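You operate a simulated robot arm through the tools that you are given. There is no shell and no other tool.

The job below is to be done with a simulated robot arm. You get a single attempt, and the scene is never put back.

Task
Give the tile in the vice a second coat, about halfway up, in RIVER.
Fine: two to five seconds under; wipe its foot on the sponge pad, clamp it in the vice again and shut the lid.

Only the result counts: the job must be done as asked and must still hold three seconds after the hand-in. Knocking over, shifting, dropping, spilling or breaking anything else fails it. Lids that push on must go on centred and level and be pressed home; caps that screw on are set level and turned clockwise until they are tight.

Robot
A 7-joint arm with a two-finger parallel gripper, fixed in place. Base frame: the origin is on the floor under the middle of its stand, x ahead of it, y to its left, z up; the work surface is at about z = 800. Units: mm, degrees, N and s.
It reaches about 1372 mm from its shoulder. Its first joint turns from -149.0 to 149.0 degrees. Payload 3.43 kg.
The tool frame sits at the grasp point between the pads (the TCP): z along the fingers, y along the line on which they close. The tips reach 30 mm beyond it. Largest opening 94 mm; finger width 28, thickness 10; the body of the gripper, 50 by 96 mm, starts 55 mm behind the TCP.
Orientation is told as [roll, pitch, yaw] about the base's x, y, z axes, in that order, counted from this pose: with the fingers straight down and closing along the base's y, the tool's x points along the base's -x, its y along +y and its z along -z.

Tools
- The arm moves only by the tool send_rows. Its argument "series" is a list of rows, each a list of 7 numbers: the shift along the base's x, y, z in units of 25 mm (1.0 is 25 mm), then the turn, a rotation vector about the base's x, y, z in units of 8 degrees (1.0 is 8 degrees), then the opening, from 0 (shut) to 1 (fully open). In form: [[tx, ty, tz, rx, ry, rz, gripper], ...]. A call has 1 to 20 rows; each row shifts and turns the commanded pose from where the row before left it. A call with a number of a shift or a turn outside -1 to 1 is refused whole. Rows are played at 5 a second. More than 50 mm and 8.6 degrees between two rows, or a gripper value outside its range, and nothing of the call is played. Where a pose cannot be reached the arm comes as near as it can. A force on the tool above 90 N (or 10 N above the force at the start of the call, whichever is more), or a blocked arm, ends the call early, and 0.2 s more pass. Each finger travels about 45 mm/s and halts on what it meets, pressing with about 21 N; the grip force reading is that of the motor and also rises with nothing between the fingers. The clock runs only during rows and for 0.2 s after the last one: add rows that do not move to give the fingers time. It gives the time, the measured TCP pose, the force on the tool (base axes), the opening and the grip force at its end, in the units of the frame above (readings bear some noise), with the torque about the TCP (base axes, N m) and any sound that the robot's microphone picked up.
- Cameras (640 x 400 px; columns grow to the right, rows downward): "scene" is fixed at [51.9, 499.2, 1399.4]; the picture's right is [0.57, -0.82, 0.00], its down [-0.59, -0.41, -0.69] and it looks along [0.57, 0.40, -0.72] (base axes); focal length 309 px, centre (320, 200). "wrist" rides on the gripper at [76, 14, -102] in the tool frame; the picture's right is [-0.18, 0.98, 0.00], its down [-0.75, -0.14, -0.64] and it looks along [-0.63, -0.12, 0.77] (tool axes); focal length 243 px, centre (320, 200). There is no depth. A picture from a camera that has moved, and an enlarged one, comes with that camera's place and axes in the base frame and with its lens.
- snapshot(camera): a new picture of that camera. No time passes.
- inspect(camera, box): a new picture of the part [left, top, right, bottom] of that camera's present view, enlarged. No time passes.
- hand_in(): hands the job in; it is judged then, once.

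Nothing tells you positions but the pictures and the camera data. Unless the task says otherwise, let go and move clear before handing in.

The tools are called after "Request:" as name(argument=value, ...) on one line, values as JSON. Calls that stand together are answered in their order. send_rows: Moves the arm, as the interface text tells. Its arguments: {"type":"object","properties":{"series":{"type":"array"}},"required":["series"]} The other tools are called the same way: snapshot (camera) takes a picture; inspect (camera, box) takes an enlarged picture of a part of a camera's view; hand_in () hands the job in.

At the start:

```text
time_s: 0.0
tcp_pos: [507.8, 535.0, 1070.4]
tool_rot: [0.0, 0.0, -0.1]
force: [-0.7, -0.6, -0.5]
moment: [0.03, 0.03, 0.02]
width: 94.2
grasp_force: 0.1
```

scene: 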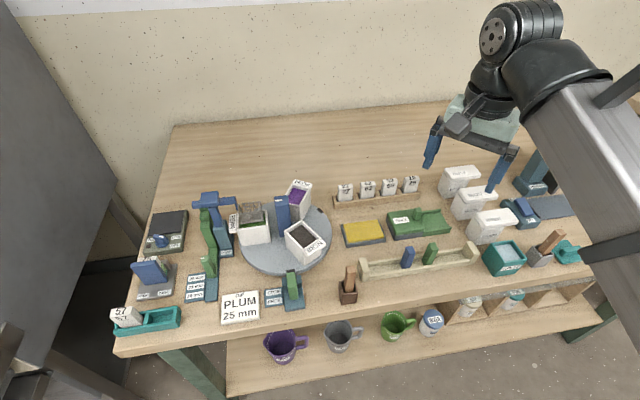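
wrist: 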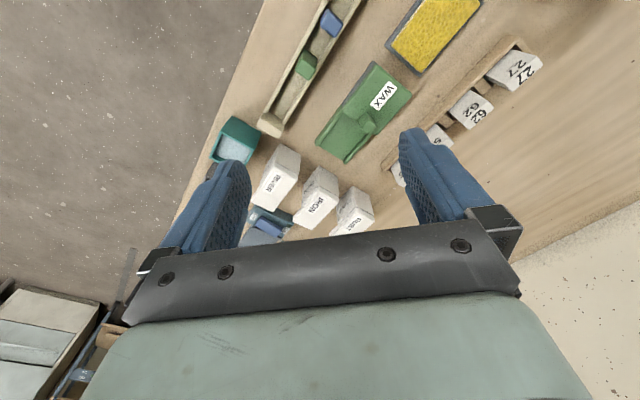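

I see a crowded bench with a turntable of pots, tile rack, sponge pad, vices and lidded white pots at the right. I'll look closer at each part before moving anything.

Request:
inspect(camera="scene", box=[400, 130, 600, 290])

Request:
inspect(camera="scene", box=[200, 160, 360, 290])

Request:
inspect(camera="scene", box=[100, 190, 260, 350])

Request:
inspect(camera="scene", box=[320, 160, 480, 300])

Request:
inspect(camera="scene", box=[240, 260, 620, 370])

Request:
inspect(camera="wrist", box=[180, 100, 420, 260])

```text
2.50 times, centred on (500, 210) of scene
camera zoom: at [51.9, 499.2, 1399.4], right [0.57, -0.82, 0.0], down [-0.59, -0.41, -0.69], along [0.57, 0.4, -0.72], focal length 773 px, centre (-130, 175)
```

zoom: 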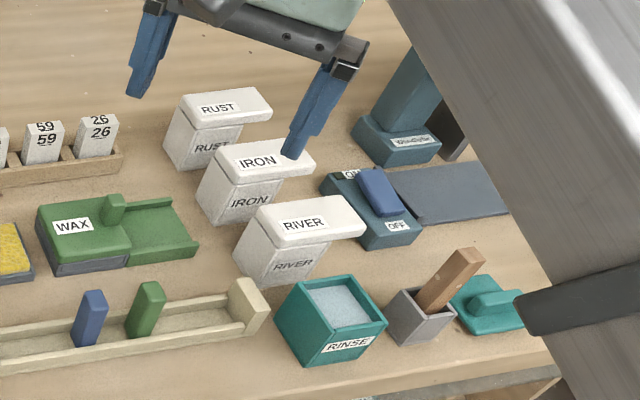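

```text
3.08 times, centred on (280, 225) of scene
camera zoom: at [51.9, 499.2, 1399.4], right [0.57, -0.82, 0.0], down [-0.59, -0.41, -0.69], along [0.57, 0.4, -0.72], focal length 952 px, centre (443, 123)
```

zoom: 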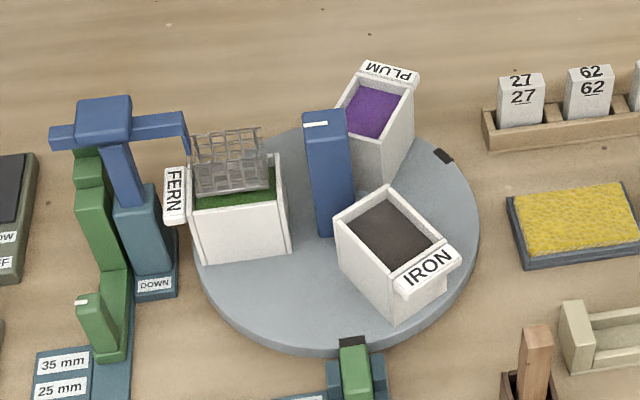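

```text
2.50 times, centred on (180, 270) of scene
camera zoom: at [51.9, 499.2, 1399.4], right [0.57, -0.82, 0.0], down [-0.59, -0.41, -0.69], along [0.57, 0.4, -0.72], focal length 773 px, centre (670, 25)
```

zoom: 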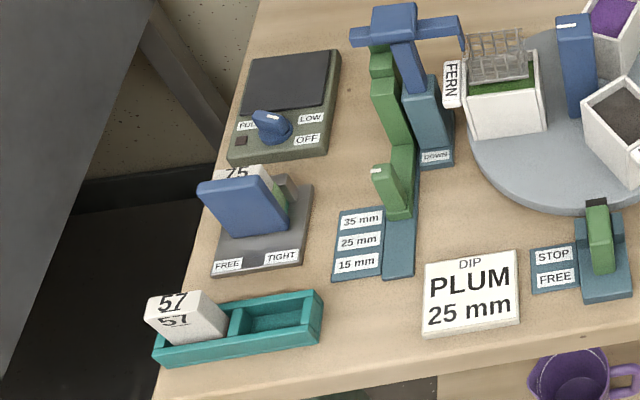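

```text
2.86 times, centred on (400, 230) of scene
camera zoom: at [51.9, 499.2, 1399.4], right [0.57, -0.82, 0.0], down [-0.59, -0.41, -0.69], along [0.57, 0.4, -0.72], focal length 884 px, centre (91, 114)
```

zoom: 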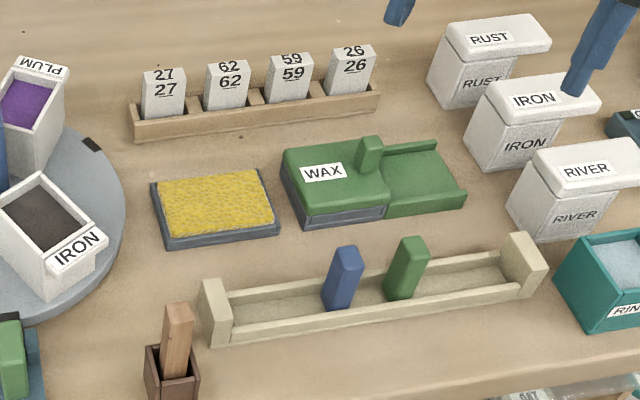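

```text
1.68 times, centred on (430, 315) of scene
camera zoom: at [51.9, 499.2, 1399.4], right [0.57, -0.82, 0.0], down [-0.59, -0.41, -0.69], along [0.57, 0.4, -0.72], focal length 521 px, centre (135, 6)
```

zoom: 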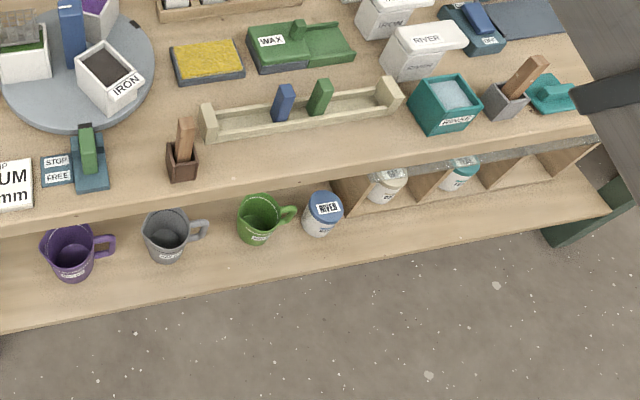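

```text
2.50 times, centred on (300, 180) of wrist
camera zoom: at [431.2, 548.9, 1172.5], right [0.18, 0.98, 0.0], down [0.75, -0.14, 0.64], along [0.63, -0.12, -0.77], focal length 606 px, centre (370, 250)
```

zoom: 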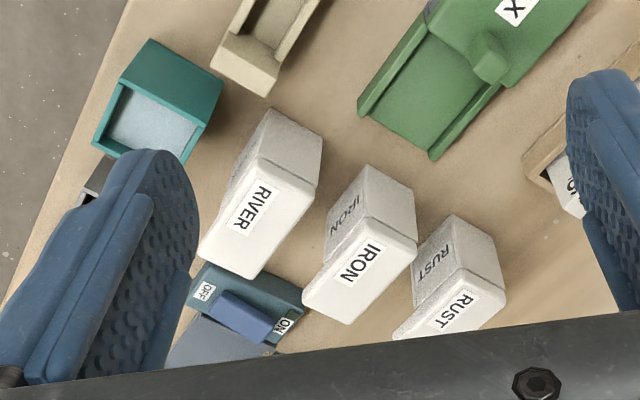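

The tile numbered 75 seems to stand in the small vice at the left, behind a blue lever marked FREE/TIGHT, and the lidded RIVER pot is on the right. I'll zoom in closer on these before planning.

Request:
inspect(camera="scene", box=[120, 235, 190, 310])

Request:
inspect(camera="scene", box=[450, 190, 530, 250])

Request:
inspect(camera="scene", box=[330, 205, 400, 250])

Request:
inspect(camera="scene", box=[400, 280, 560, 350])

Request:
inspect(camera="scene", box=[480, 170, 600, 280])

Request:
inspect(camera="scene", box=[100, 290, 200, 350])

```text
5.33 times, centred on (155, 272) of scene
camera zoom: at [51.9, 499.2, 1399.4], right [0.57, -0.82, 0.0], down [-0.59, -0.41, -0.69], along [0.57, 0.4, -0.72], focal length 1650 px, centre (1200, -187)
```

zoom: 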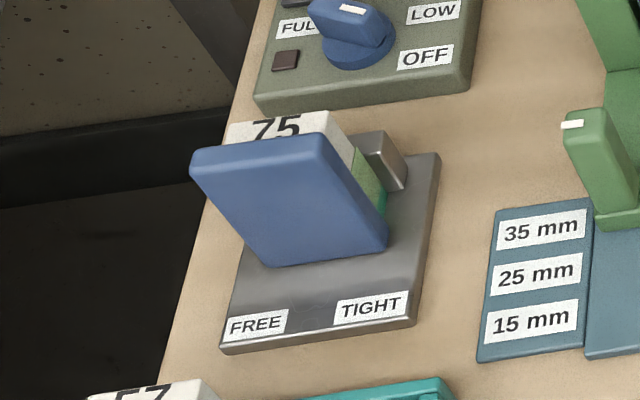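

```text
6.67 times, centred on (490, 220) of scene
camera zoom: at [51.9, 499.2, 1399.4], right [0.57, -0.82, 0.0], down [-0.59, -0.41, -0.69], along [0.57, 0.4, -0.72], focal length 2062 px, centre (-813, 67)
```

zoom: 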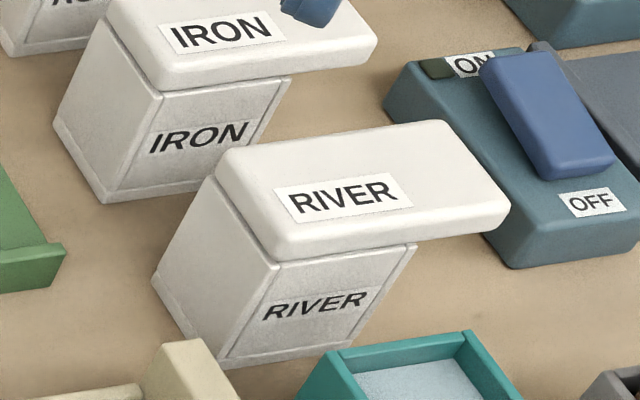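

```text
8.89 times, centred on (365, 228) of scene
camera zoom: at [51.9, 499.2, 1399.4], right [0.57, -0.82, 0.0], down [-0.59, -0.41, -0.69], along [0.57, 0.4, -0.72], focal length 2750 px, centre (-80, -44)
```

zoom: 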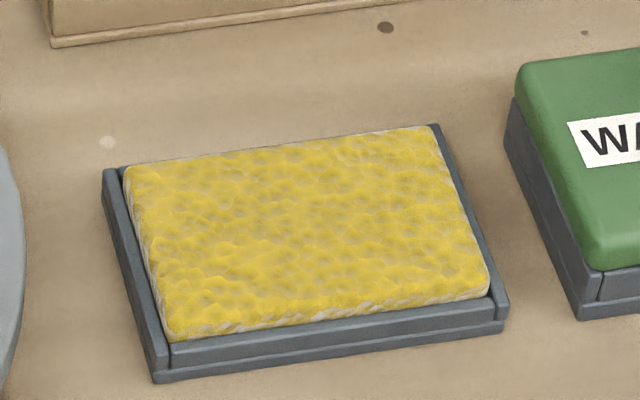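

```text
4.00 times, centred on (480, 315) of scene
camera zoom: at [51.9, 499.2, 1399.4], right [0.57, -0.82, 0.0], down [-0.59, -0.41, -0.69], along [0.57, 0.4, -0.72], focal length 1238 px, centre (-320, -260)
```

zoom: 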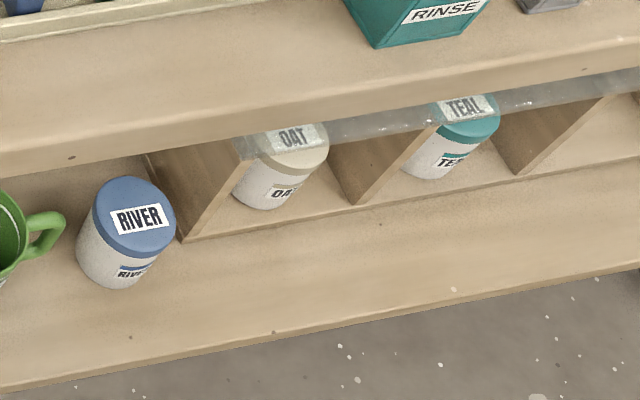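

```text
3.64 times, centred on (540, 225) of scene
camera zoom: at [51.9, 499.2, 1399.4], right [0.57, -0.82, 0.0], down [-0.59, -0.41, -0.69], along [0.57, 0.4, -0.72], focal length 1125 px, centre (-480, 109)
```

zoom: 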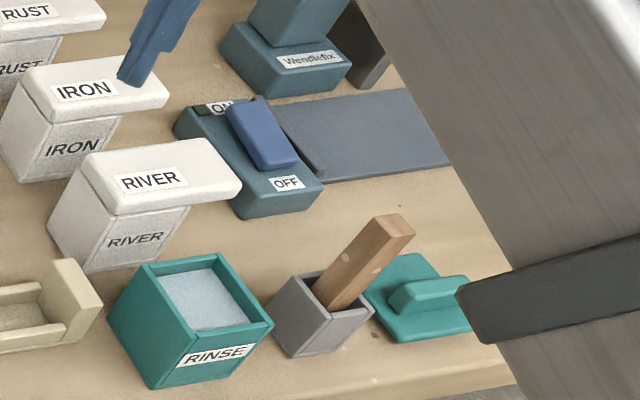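

```text
6.40 times, centred on (150, 320) of scene
camera zoom: at [51.9, 499.2, 1399.4], right [0.57, -0.82, 0.0], down [-0.59, -0.41, -0.69], along [0.57, 0.4, -0.72], focal length 1980 px, centre (1408, -568)
```

zoom: 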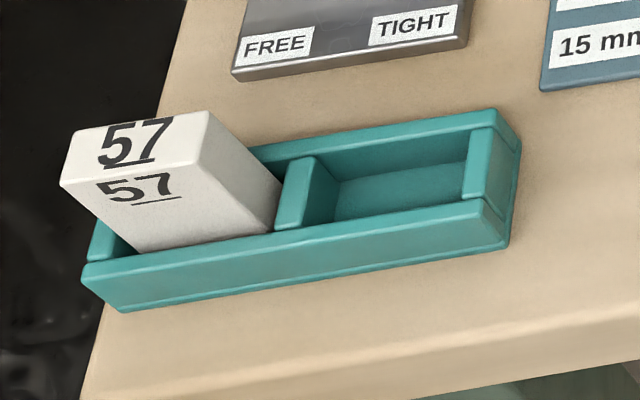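

The RIVER pot's lid top seems to be near (630, 440, ~893), its long side running along about -45°. I'll move the wrist camera above it at a safe height to see how the lid is held.

Request:
send_rows(series=[[0.4, -0.5, 0, 0, 0, 0.9375, 1], [0.4, -0.5, 0, 0, 0, 0.9375, 1], [0.4, -0.5, 0, 0, 0, 0.9375, 1], [0.4, -0.5, 0, 0, 0, 0.9375, 1], [0.4, -0.5, 0, 0, 0, 0.9375, 1], [0.4, -0.5, 0, 0, 0, 0.9375, 1], [0, 0, 0, 0, 0, 0, 1]])

Request:
snapshot(camera="wrist")

Request:
snapshot(camera="scene")

```text
time_s: 1.6
tcp_pos: [567.3, 460.1, 1071.5]
tool_rot: [0.0, 0.0, 45.1]
force: [0.0, -1.2, 0.8]
moment: [0.0, 0.0, 0.02]
width: 93.8
grasp_force: 0.0
```

```text
taken
camera wrist: at [504.1, 415.6, 1173.1], right [-0.57, 0.82, 0.0], down [0.63, 0.43, 0.64], along [0.53, 0.36, -0.77], focal length 243 px, centre (320, 200)
```

wrist: 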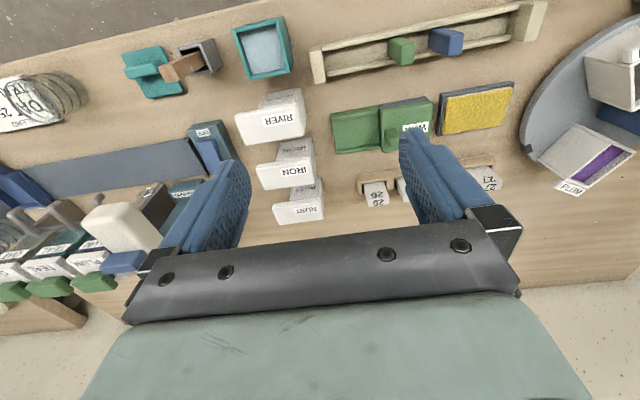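

```text
taken
```

scene: 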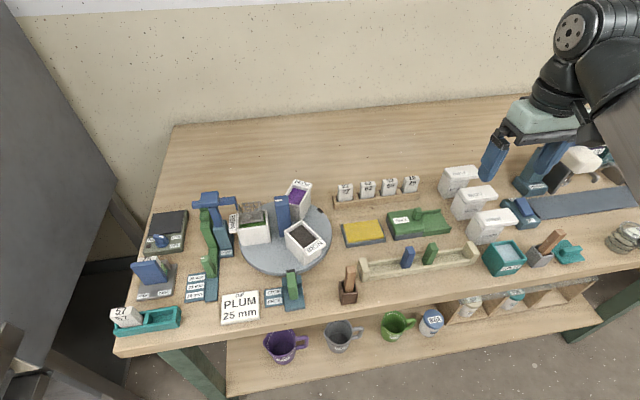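

More things sit on the right end of the bench (a row of labelled bins, a stack of cards). I'll zoom in on the pots and on that side.

Request:
inspect(camera="wrist", box=[220, 70, 340, 230])

Request:
inspect(camera="wrist", box=[0, 50, 240, 330])

Request:
inspect(camera="scene", box=[420, 130, 640, 300])

Request:
inspect(camera="wrist", box=[230, 80, 320, 150])

```text
2.50 times, centred on (280, 150) of wrist
camera zoom: at [504.1, 415.6, 1173.1], right [-0.57, 0.82, 0.0], down [0.63, 0.43, 0.64], along [0.53, 0.36, -0.77], focal length 606 px, centre (420, 325)
```

zoom: 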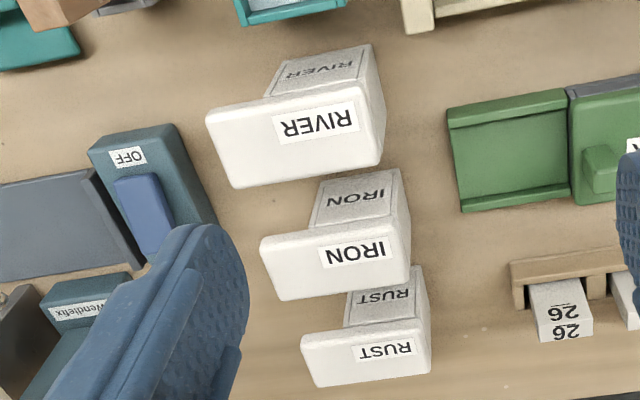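

```text
1.43 times, centred on (120, 190) of wrist
camera zoom: at [504.1, 415.6, 1173.1], right [-0.57, 0.82, 0.0], down [0.63, 0.43, 0.64], along [0.53, 0.36, -0.77], focal length 347 px, centre (606, 214)
```

zoom: 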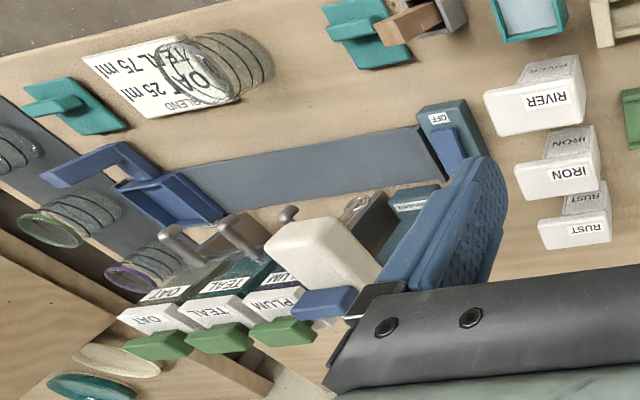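

```text
2.35 times, centred on (530, 215) of scene
camera zoom: at [51.9, 499.2, 1399.4], right [0.57, -0.82, 0.0], down [-0.59, -0.41, -0.69], along [0.57, 0.4, -0.72], focal length 728 px, centre (-174, 165)
```

zoom: 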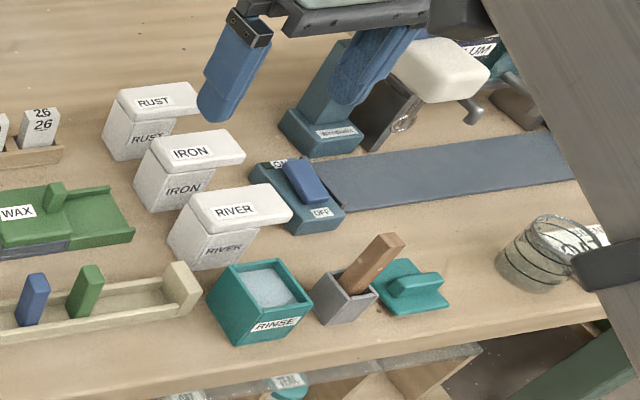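

```text
5.71 times, centred on (275, 115) of wrist
camera zoom: at [504.1, 415.6, 1173.1], right [-0.57, 0.82, 0.0], down [0.63, 0.43, 0.64], along [0.53, 0.36, -0.77], focal length 1386 px, centre (577, 686)
```

zoom: 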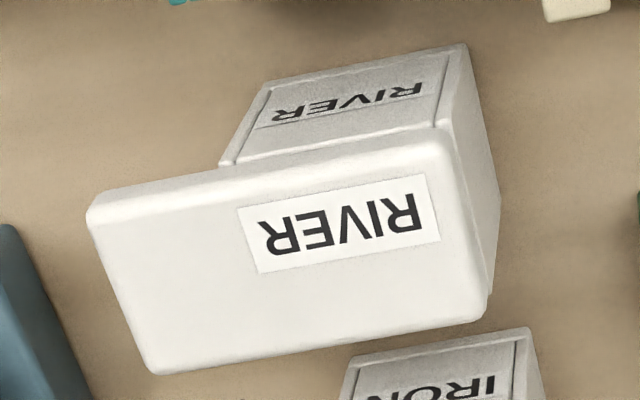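

All three white pots have one-sided overhanging lids; the RIVER lid centre looks to be at about (640, 434, 881). Next I'll travel high across the bench to look at the vice near (128, 1007), keeping clear of the dipping mast (top at about z 975).

Request:
send_rows(series=[[-0.85, 0.95, 0.4, 0, 0, 0, 1], [-0.85, 0.95, 0.4, 0, 0, 0, 1], [-0.85, 0.95, 0.4, 0, 0, 0, 1], [-0.85, 0.95, 0, 0, 0, 0, 1], [-0.85, 0.95, 0, 0, 0, 0, 1], [-0.85, 0.95, 0, 0, 0, 0, 1], [-0.85, 0.95, 0, 0, 0, 0, 1], [-0.85, 0.95, 0, 0, 0, 0, 1], [-0.85, 0.95, 0, 0, 0, 0, 1], [-0.85, 0.95, 0, 0, 0, 0, 1], [-0.85, 0.95, 0, 0, 0, 0, 1], [-0.85, 0.95, 0, 0, 0, 0, 1], [-0.85, 0.95, 0, 0, 0, 0, 1], [-0.85, 0.95, 0, 0, 0, 0, 1], [-0.85, 0.95, 0, 0, 0, 0, 1], [-0.85, 0.95, 0, 0, 0, 0, 1], [-0.85, 0.95, 0, 0, 0, 0, 1], [-0.85, 0.95, 0, 0, 0, 0, 1], [-0.85, 0.95, 0, 0, 0, 0, 1], [-0.85, 0.95, 0, 0, 0, 0, 1]])

Request:
snapshot(camera="wrist")

Request:
snapshot(camera="scene")

```text
time_s: 5.8
tcp_pos: [141.3, 936.1, 1102.7]
tool_rot: [0.0, 0.0, 45.0]
force: [0.4, 0.0, 0.2]
moment: [0.01, 0.0, -0.03]
width: 94.0
grasp_force: 0.0
```

```text
taken
camera wrist: at [77.0, 892.3, 1205.1], right [-0.56, 0.83, 0.0], down [0.63, 0.43, 0.64], along [0.53, 0.36, -0.77], focal length 243 px, centre (320, 200)
```

wrist: 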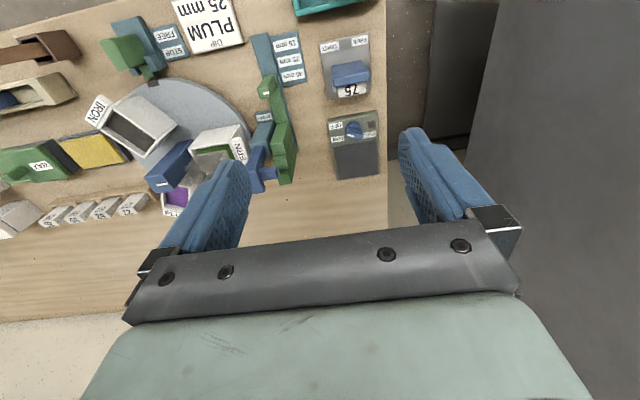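

```text
taken
```

scene: 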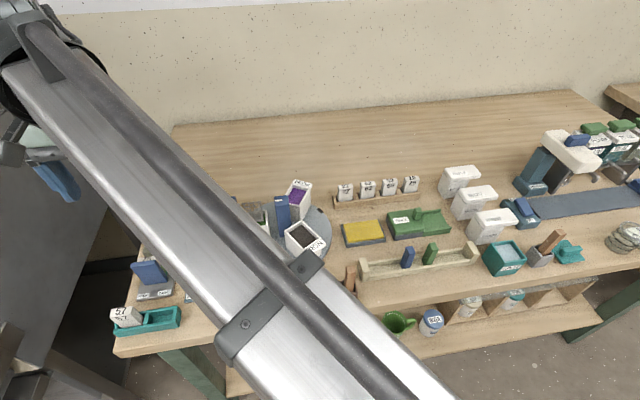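

The vice shows at the upper right of the wrist view, around (125, 970). I'll zoom in on it.

Request:
inspect(camera="wrist", box=[305, 25, 395, 110])

Request:
inspect(camera="wrist", box=[0, 0, 400, 250])

Request:
inspect(camera="scene", box=[100, 240, 200, 340])

Request:
inspect(camera="scene", box=[490, 110, 640, 280])

```text
4.71 times, centred on (350, 68) of wrist
camera zoom: at [77.0, 892.3, 1205.1], right [-0.56, 0.83, 0.0], down [0.63, 0.43, 0.64], along [0.53, 0.36, -0.77], focal length 1142 px, centre (179, 824)
```

zoom: 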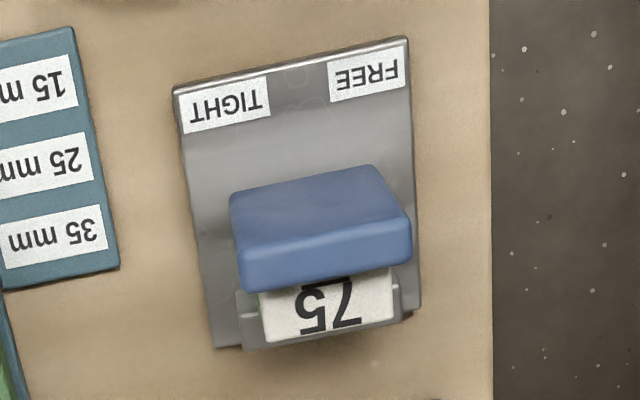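

```text
1.60 times, centred on (200, 125) of wrist
camera zoom: at [77.0, 892.3, 1205.1], right [-0.56, 0.83, 0.0], down [0.63, 0.43, 0.64], along [0.53, 0.36, -0.77], focal length 388 px, centre (512, 320)
```

zoom: 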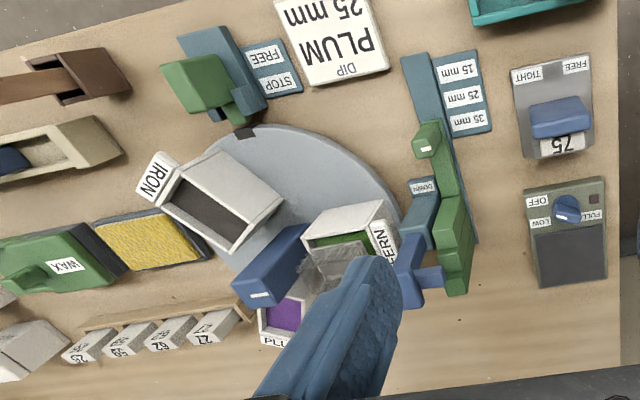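

```text
4.00 times, centred on (150, 290) of scene
camera zoom: at [51.9, 499.2, 1399.4], right [0.57, -0.82, 0.0], down [-0.59, -0.41, -0.69], along [0.57, 0.4, -0.72], focal length 1238 px, centre (1000, -160)
```

zoom: 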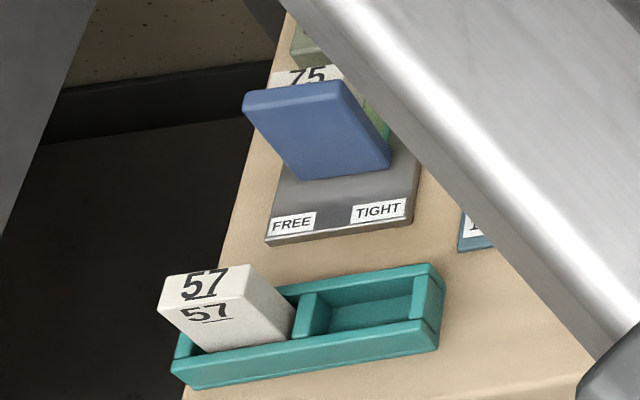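

```text
2.35 times, centred on (565, 195) of scene
camera zoom: at [51.9, 499.2, 1399.4], right [0.57, -0.82, 0.0], down [-0.59, -0.41, -0.69], along [0.57, 0.4, -0.72], focal length 728 px, centre (-256, 212)
```

zoom: 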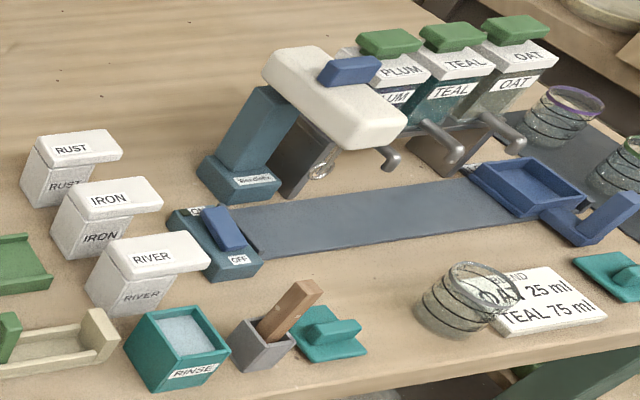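

The vice is a grey base with tile 75 between a blue block and a back post, with labels FREE (left) and TIGHT (right) along the front. I'll back off and tilt the camera for a lower, frontal look at how the blue block works.

Request:
send_rows(series=[[-0.94, -0.6, 0, 0, 0, 0, 1], [-0.94, -0.6, 0, 0, 0, 0, 1], [-0.94, -0.6, 0, 0, 0, 0, 1], [-0.94, -0.6, 0, 0, 0, 0, 1], [-0.94, -0.6, 0, 0, 0, 0, 1], [-0.94, -0.6, 0, 0, 0, 0, 1], [0, 0, -0.5, 0.66, -0.66, 0, 1], [0, 0, -0.8, 0.66, -0.66, 0, 1], [0, 0, -0.8, 0.66, -0.66, 0, 1], [0, 0, -0.8, 0.66, -0.66, 0, 1], [0, 0, -0.8, 0, 0, 0, 1], [0, 0, -0.8, 0, 0, 0, 1]])

Request:
snapshot(camera="wrist")

```text
time_s: 8.4
tcp_pos: [0.7, 847.7, 988.3]
tool_rot: [0.0, -29.9, 44.9]
force: [0.0, 0.4, 0.7]
moment: [-0.03, 0.03, 0.03]
width: 94.0
grasp_force: 0.0
```

```text
taken
camera wrist: at [-91.1, 774.1, 1039.2], right [-0.58, 0.81, 0.09], down [0.34, 0.14, 0.93], along [0.74, 0.57, -0.35], focal length 243 px, centre (320, 200)
```

wrist: 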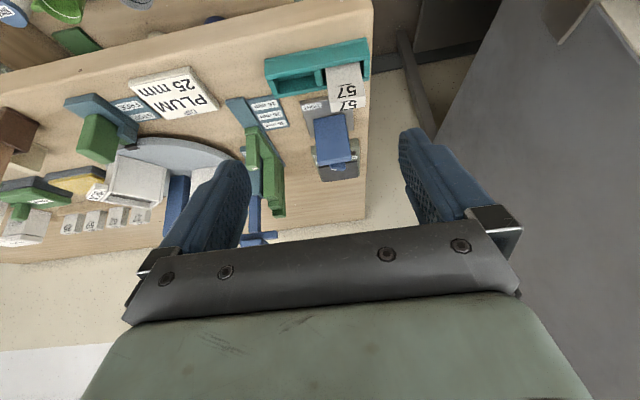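

Request:
inspect(camera="wrist", box=[270, 30, 390, 190])

Request:
send_rows(series=[[0.8, -0.8, -0.8, 0, 0, 0, 1], [0.8, -0.8, -0.8, 0, 0, 0, 1], [0.8, -0.8, -0.8, 0, 0, 0, 1], [0, 0, 0, 0, 0, 0, 1]])

Request:
snapshot(camera="wrist")

Request:
inspect(camera="wrist", box=[290, 40, 440, 190])

```text
2.50 times, centred on (330, 110) of wrist
camera zoom: at [-91.1, 774.1, 1039.2], right [-0.58, 0.81, 0.09], down [0.34, 0.14, 0.93], along [0.74, 0.57, -0.35], focal length 606 px, centre (295, 425)
```

zoom: 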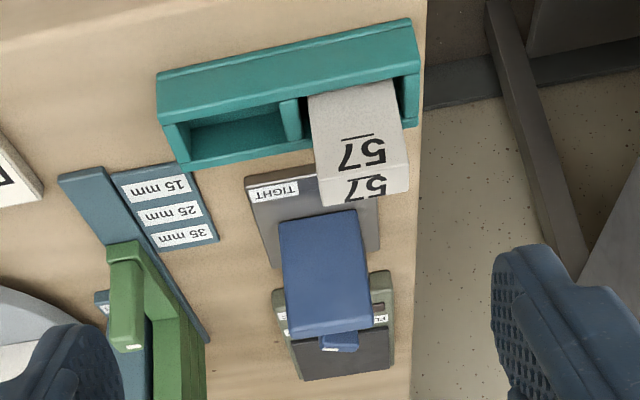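

```text
time_s: 9.4
tcp_pos: [63.9, 786.3, 928.1]
tool_rot: [-0.1, -29.9, 44.9]
force: [0.0, 0.0, 0.2]
moment: [-0.01, -0.02, 0.01]
width: 94.0
grasp_force: 0.2
```

```text
taken
camera wrist: at [-29.1, 713.6, 978.4], right [-0.58, 0.81, 0.09], down [0.34, 0.14, 0.93], along [0.74, 0.57, -0.35], focal length 243 px, centre (320, 200)
```

wrist: 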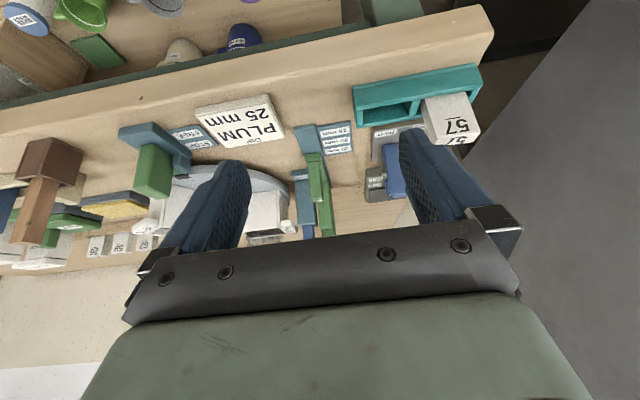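

```text
2.67 times, centred on (365, 115) of wrist
camera zoom: at [-29.1, 713.6, 978.4], right [-0.58, 0.81, 0.09], down [0.34, 0.14, 0.93], along [0.74, 0.57, -0.35], focal length 647 px, centre (200, 427)
```

zoom: 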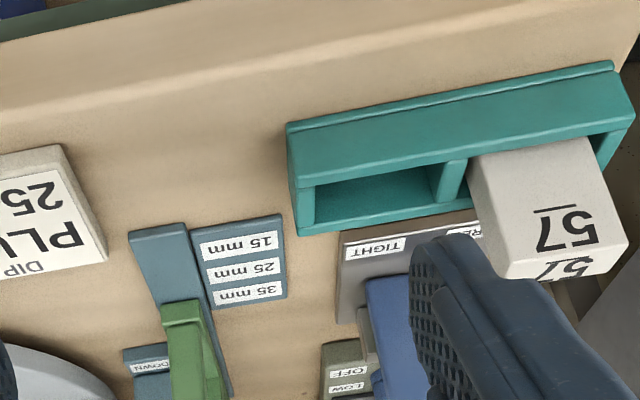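

The blue part looks like an upright plate in front of the tile. The finger hides it from here, so I'll swing round to look at the vice from its right side.

Request:
send_rows(series=[[0, 0, 0.9, 0, 0, 0, 1], [0, 0, 0.9, 0, 0, 0, 1], [0, 0, 0.9, 0, 0, 0, 1], [0.424, 0.244, 0, 0, 0, 0.9375, 1], [0.424, 0.244, 0, 0, 0, 0.9375, 1], [0.424, 0.244, 0, 0, 0, 0.9375, 1], [0.424, 0.244, 0, 0, 0, 0.9375, 1], [0.424, 0.244, 0, 0, 0, 0.9375, 1], [0.424, 0.244, 0, 0, 0, 0.9375, 1], [0.424, 0.244, 0, 0, 0, 0.9375, 1], [0.424, 0.244, 0, 0, 0, 0.9375, 1], [0.424, 0.244, 0, 0, 0, 0.9375, 1], [0.424, 0.244, 0, 0, 0, 0.9375, 1], [0, 0, 0, 0, 0, 0, 1]])

Request:
snapshot(camera="wrist")

Request:
inspect(camera="wrist", box=[240, 20, 440, 200])

```text
time_s: 12.4
tcp_pos: [168.6, 845.2, 996.0]
tool_rot: [0.0, -29.9, 120.1]
force: [-0.4, -0.6, -0.1]
moment: [0.03, 0.0, 0.04]
width: 93.9
grasp_force: 0.1
```

```text
taken
camera wrist: at [215.3, 737.0, 1046.4], right [-0.93, -0.35, 0.09], down [-0.05, 0.36, 0.93], along [-0.36, 0.86, -0.35], focal length 243 px, centre (320, 200)
```

wrist: 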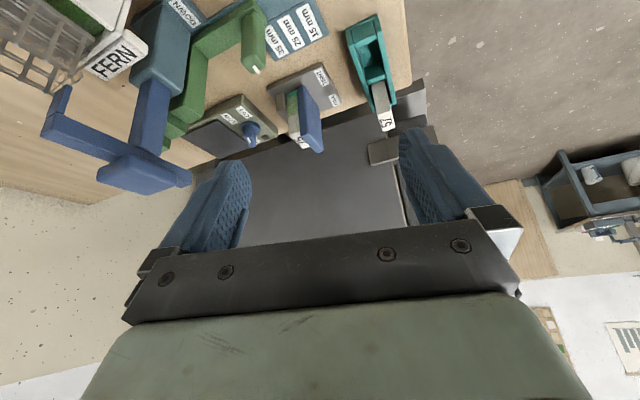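

```text
2.22 times, centred on (340, 110) of wrist
camera zoom: at [215.3, 737.0, 1046.4], right [-0.93, -0.35, 0.09], down [-0.05, 0.36, 0.93], along [-0.36, 0.86, -0.35], focal length 539 px, centre (276, 400)
```

zoom: 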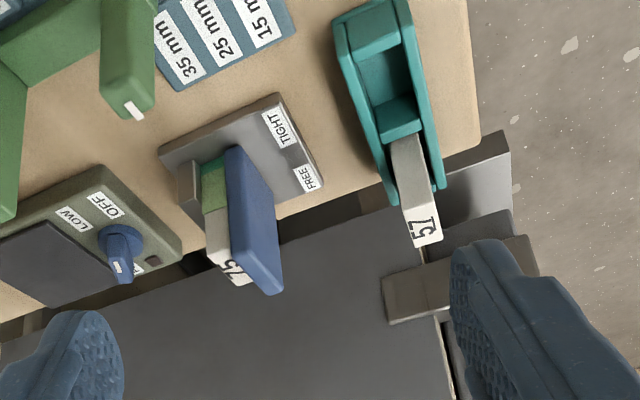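

Request:
inspect(camera="wrist", box=[260, 50, 350, 160])

Request:
inspect(camera="wrist", box=[20, 0, 300, 200])

```text
3.64 times, centred on (305, 105) of wrist
camera zoom: at [215.3, 737.0, 1046.4], right [-0.93, -0.35, 0.09], down [-0.05, 0.36, 0.93], along [-0.36, 0.86, -0.35], focal length 882 px, centre (374, 546)
```

zoom: 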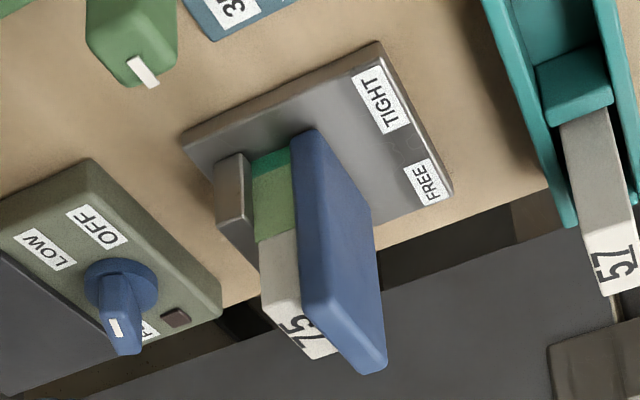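

```text
2.00 times, centred on (160, 100) of wrist
camera zoom: at [215.3, 737.0, 1046.4], right [-0.93, -0.35, 0.09], down [-0.05, 0.36, 0.93], along [-0.36, 0.86, -0.35], focal length 485 px, centre (640, 400)
```

zoom: 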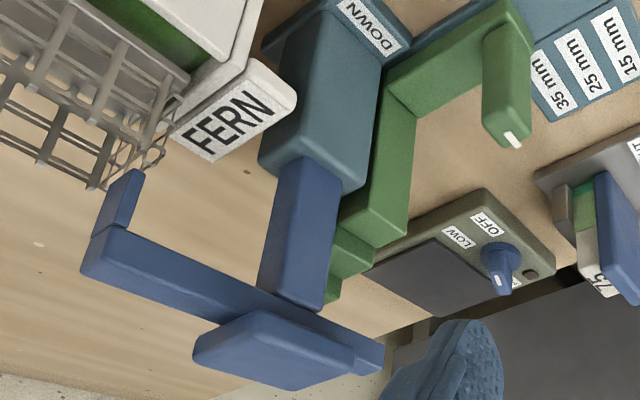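

From the side I can see the blue plate (about 46 wide, 12 thick, 67 tall) in front of tile 75. The tile has a teal foot and a green coat to about half its height. I'll zoom harder on the base to find out which way the plate moves.

Request:
inspect(camera="wrist", box=[275, 55, 345, 110])

Request:
inspect(camera="wrist", box=[300, 70, 330, 95])

Request:
inspect(camera="scene", box=[125, 245, 185, 305])

```text
7.27 times, centred on (310, 82) of wrist
camera zoom: at [215.3, 737.0, 1046.4], right [-0.93, -0.35, 0.09], down [-0.05, 0.36, 0.93], along [-0.36, 0.86, -0.35], focal length 1764 px, centre (393, 1054)
```

zoom: 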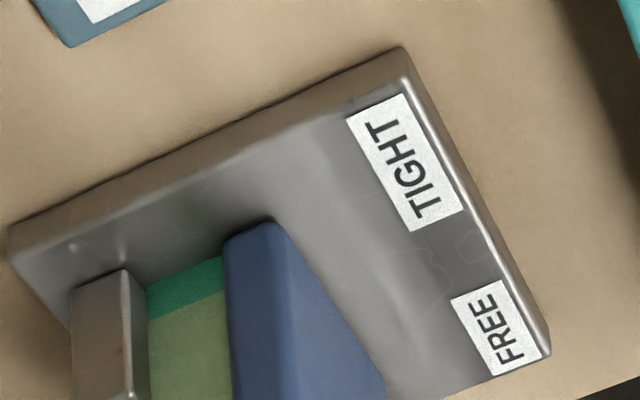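

```text
16.00 times, centred on (315, 82) of wrist
camera zoom: at [215.3, 737.0, 1046.4], right [-0.93, -0.35, 0.09], down [-0.05, 0.36, 0.93], along [-0.36, 0.86, -0.35], focal length 3882 px, centre (400, 2080)
```

zoom: 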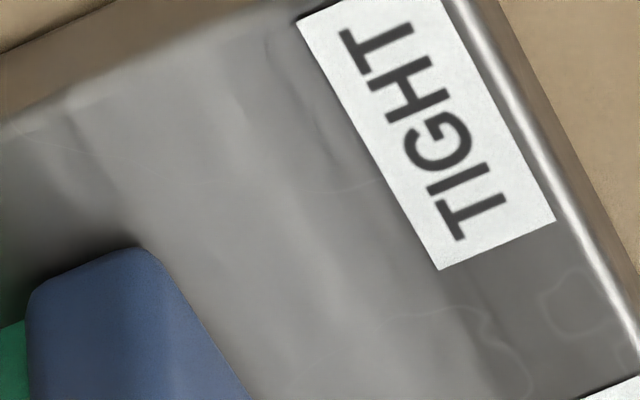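

```text
6.67 times, centred on (155, 275) of scene
camera zoom: at [51.9, 499.2, 1399.4], right [0.57, -0.82, 0.0], down [-0.59, -0.41, -0.69], along [0.57, 0.4, -0.72], focal length 2062 px, centre (1420, -300)
```

zoom: 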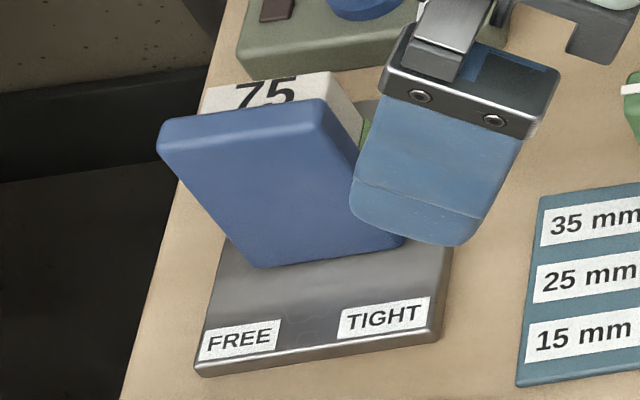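

No slot is visible on the base, so I'll test the jaw's motion gently when I get to it. The lid comes first: I'll straighten the tool, go up, turn so the fingers close across the lid's width, and travel to above the RIVER pot.

Request:
send_rows(series=[[0, 0, 0.9, -0.812, -0.469, 0, 1], [0, 0, 0.9, -0.812, -0.469, 0, 1], [0, 0, 0.9, -0.812, -0.469, 0, 1], [0, 0, 0.9, -0.812, -0.469, 0, 1], [0, 0, 0.7, 0, 0, 0.9375, 0.8], [0, 0, 0, 0, 0, 0.9375, 0.64]])

Request:
send_rows(series=[[0.943, -0.818, 0, 0, 0, 0, 0.64], [0.943, -0.818, 0, 0, 0, 0, 0.64], [0.943, -0.818, 0, 0, 0, 0, 0.64], [0.943, -0.818, 0, 0, 0, 0, 0.64], [0.943, -0.818, 0, 0, 0, 0, 0.64], [0.943, -0.818, 0, 0, 0, 0, 0.64], [0.943, -0.818, 0, 0, 0, 0, 0.64], [0.943, -0.818, 0, 0, 0, 0, 0.64], [0.943, -0.818, 0, 0, 0, 0, 0.64], [0.943, -0.818, 0, 0, 0, 0, 0.64], [0.943, -0.818, 0, 0, 0, 0, 0.64], [0.943, -0.818, 0, 0, 0, 0, 0.64], [0.943, -0.818, 0, 0, 0, 0, 0.64], [0.943, -0.818, 0, 0, 0, 0, 0.64], [0.943, -0.818, 0, 0, 0, 0, 0.64], [0.943, -0.818, 0, 0, 0, 0, 0.64], [0.943, -0.818, 0, 0, 0, 0, 0.64], [0.943, -0.818, 0, 0, 0, 0, 0.64], [0.943, -0.818, 0, 0, 0, 0, 0.64], [0.943, -0.818, 0, 0, 0, 0, 0.64]])

Request:
snapshot(camera="wrist")

Request:
snapshot(camera="scene")

```text
time_s: 13.8
tcp_pos: [167.8, 846.9, 1103.2]
tool_rot: [-0.1, 0.2, 135.1]
force: [0.1, -0.6, 0.1]
moment: [0.0, -0.02, -0.01]
width: 60.2
grasp_force: 0.0
```

```text
time_s: 18.0
tcp_pos: [638.9, 439.4, 1101.8]
tool_rot: [-0.1, 0.1, 134.9]
force: [0.6, 0.0, 0.5]
moment: [-0.04, 0.01, 0.01]
width: 60.0
grasp_force: 0.1
```

```text
taken
camera wrist: at [684.0, 376.3, 1204.8], right [-0.82, -0.57, 0.0], down [-0.43, 0.63, 0.64], along [-0.36, 0.53, -0.77], focal length 243 px, centre (320, 200)
```

wrist: 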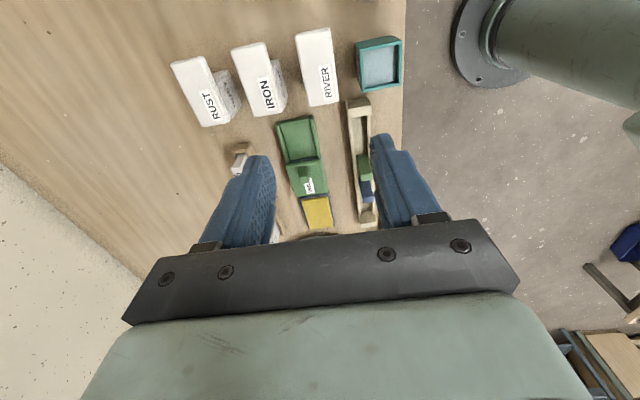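

```text
taken
```

scene: 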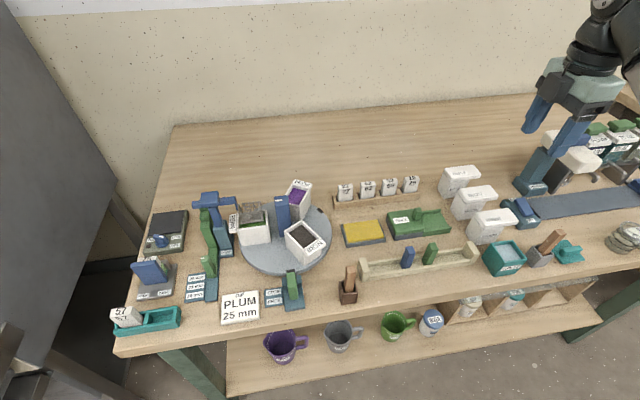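

Request:
inspect(camera="wrist", box=[280, 15, 360, 115])

Request:
inspect(camera="wrist", box=[160, 10, 420, 250])

```text
4.00 times, centred on (320, 65) of wrist
camera zoom: at [684.0, 376.3, 1204.8], right [-0.82, -0.57, 0.0], down [-0.43, 0.63, 0.64], along [-0.36, 0.53, -0.77], focal length 970 px, centre (320, 740)
```

zoom: 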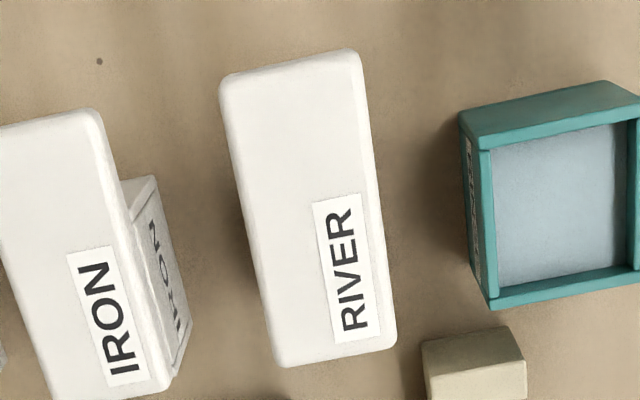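

```text
1.67 times, centred on (290, 130) of wrist
camera zoom: at [684.0, 376.3, 1204.8], right [-0.82, -0.57, 0.0], down [-0.43, 0.63, 0.64], along [-0.36, 0.53, -0.77], focal length 404 px, centre (370, 317)
```

zoom: 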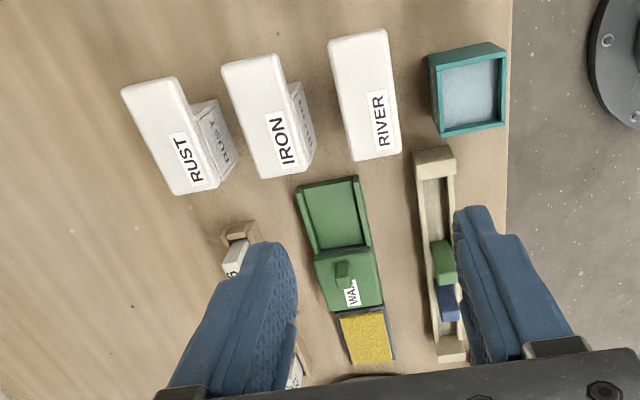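

The RIVER lid measures roughly 80 × 38 mm, centred near (647, 433), with its overhang end at about (674, 405). I'll lower the open fingers to just above the overhang and check alignment.

Request:
send_rows(series=[[0.35, -0.33, -0.9, 0, 0, 0, 0.64], [0.35, -0.33, -0.9, 0, 0, 0, 0.64], [0.35, -0.34, -0.9, 0, 0, 0, 0.64], [0, 0, -0.9, 0, 0, 0, 0.64], [0, 0, -0.9, 0, 0, 0, 0.64], [0, 0, -0.9, 0, 0, 0, 0.64], [0, 0, -0.9, 0, 0, 0, 0.64], [0, 0, -0.5, 0, 0, 0, 0.64], [0, 0, 0, 0, 0, 0, 0.64]])

Request:
snapshot(camera="wrist")

Request:
inspect(camera="scene", box=[430, 140, 580, 280])

```text
time_s: 20.0
tcp_pos: [667.4, 415.4, 932.5]
tool_rot: [0.0, 0.1, 135.1]
force: [-0.9, 0.6, 0.7]
moment: [0.03, -0.02, 0.01]
width: 60.1
grasp_force: 0.1
```

```text
taken
camera wrist: at [711.6, 351.6, 1035.6], right [-0.83, -0.56, 0.0], down [-0.43, 0.63, 0.64], along [-0.36, 0.53, -0.77], focal length 243 px, centre (320, 200)
```

wrist: 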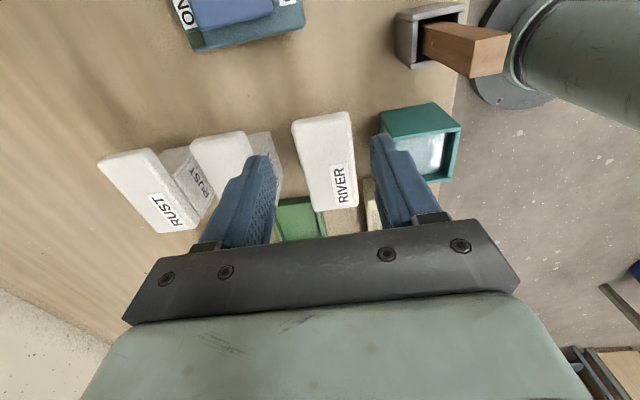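

```text
2.86 times, centred on (505, 210) of scene
camera zoom: at [51.9, 499.2, 1399.4], right [0.57, -0.82, 0.0], down [-0.59, -0.41, -0.69], along [0.57, 0.4, -0.72], focal length 884 px, centre (-209, 171)
```

zoom: 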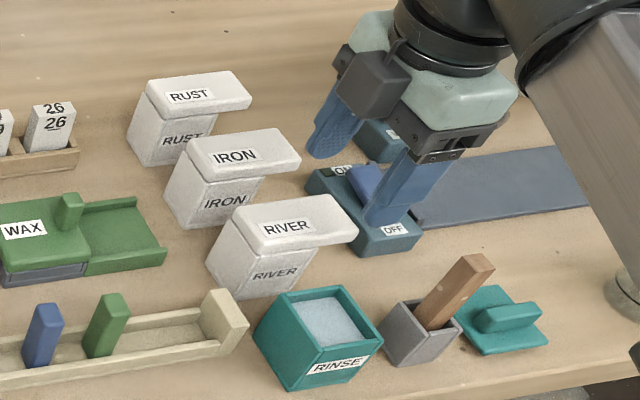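

Request:
inspect(camera="wrist", box=[260, 90, 400, 220])

```text
3.08 times, centred on (330, 155) of wrist
camera zoom: at [711.6, 351.6, 1035.6], right [-0.83, -0.56, 0.0], down [-0.43, 0.63, 0.64], along [-0.36, 0.53, -0.77], focal length 746 px, centre (289, 338)
```

zoom: 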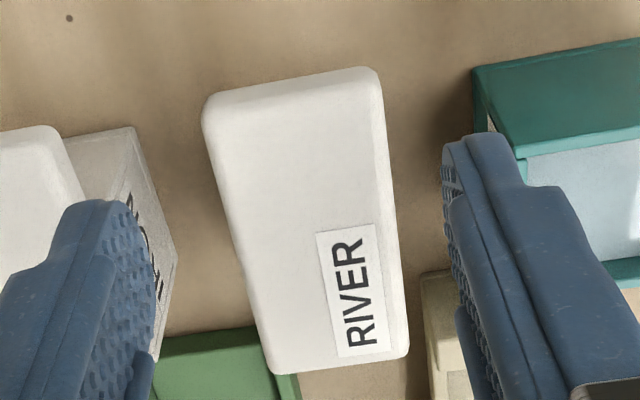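

The lid top is at about z 874, with the fingers straddling the overhang and enough room on both sides. I'll narrow the opening a bit, go down to z 868 and close on the overhang's sides.

Request:
send_rows(series=[[-0.05, -0.05, 0, 0, 0, 0, 0.58], [0, 0, -0.8, 0, 0, 0, 0.58], [0, 0, -0.8, 0, 0, 0, 0.58], [0, 0, -0.8, 0, 0, 0, 0.58], [0, 0, -0.18, 0, 0, 0, 0.58], [0, 0, 0, 0, 0, 0, 0.58]])

Request:
snapshot(camera="wrist")

Request:
inspect(camera="scene", box=[440, 160, 580, 280])

```text
time_s: 21.4
tcp_pos: [666.7, 412.6, 867.3]
tool_rot: [0.0, 0.1, 135.0]
force: [0.3, -0.7, -0.8]
moment: [0.01, 0.0, -0.01]
width: 54.5
grasp_force: 0.1
```

```text
taken
camera wrist: at [710.6, 349.5, 970.2], right [-0.83, -0.56, 0.0], down [-0.43, 0.63, 0.64], along [-0.36, 0.53, -0.77], focal length 243 px, centre (320, 200)
```

wrist: 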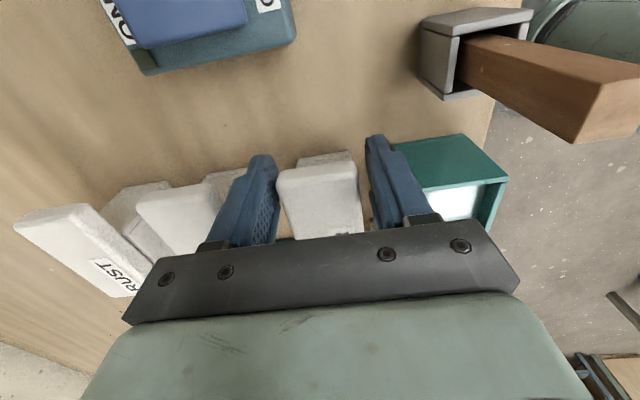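

```text
3.33 times, centred on (510, 220) of scene
camera zoom: at [51.9, 499.2, 1399.4], right [0.57, -0.82, 0.0], down [-0.59, -0.41, -0.69], along [0.57, 0.4, -0.72], focal length 1031 px, centre (-313, 133)
```

zoom: 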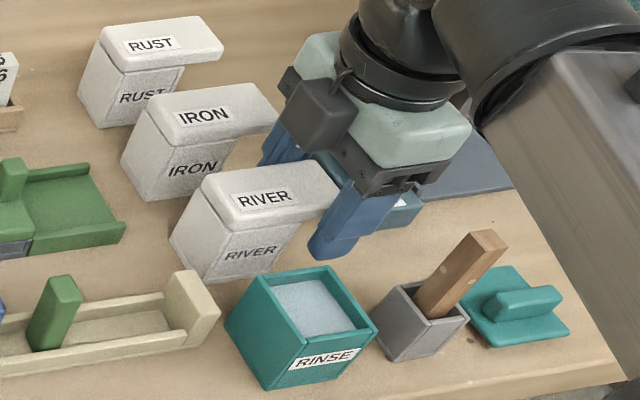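

Request:
inspect(camera="wrist", box=[250, 120, 400, 240])

```text
3.33 times, centred on (325, 180) of wrist
camera zoom: at [710.6, 349.5, 970.2], right [-0.83, -0.56, 0.0], down [-0.43, 0.63, 0.64], along [-0.36, 0.53, -0.77], focal length 809 px, centre (303, 267)
```

zoom: 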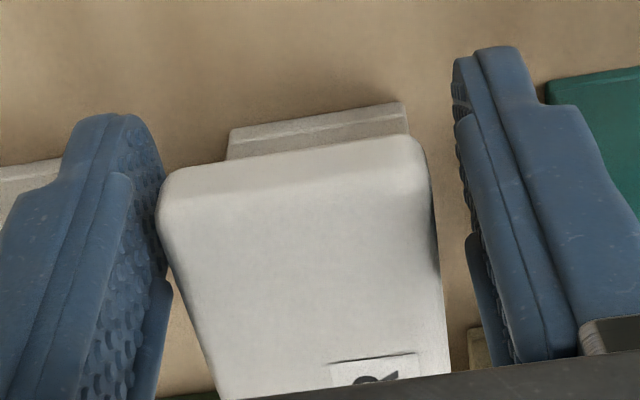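

The lid overhang sits well centred between the pads. I'll close on it and read the grip.

Request:
send_rows(series=[[0, 0, 0, 0, 0, 0, 0.35], [0, 0, 0, 0, 0, 0, 0.3], [0, 0, 0, 0, 0, 0, 0.2], [0, 0, 0, 0, 0, 0, 0.2]])

Request:
inspect(camera="wrist", box=[250, 120, 400, 240])

```text
time_s: 22.4
tcp_pos: [667.0, 413.2, 868.1]
tool_rot: [0.1, 0.0, 135.0]
force: [5.2, 5.3, -1.3]
moment: [0.06, -0.08, -0.03]
width: 46.4
grasp_force: 45.1
```

```text
3.33 times, centred on (325, 180) of wrist
camera zoom: at [710.9, 349.8, 970.2], right [-0.83, -0.56, 0.0], down [-0.43, 0.63, 0.64], along [-0.36, 0.53, -0.77], focal length 809 px, centre (303, 267)
```

zoom: 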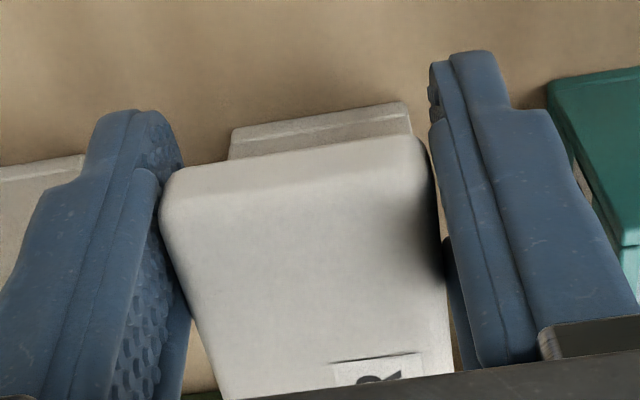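

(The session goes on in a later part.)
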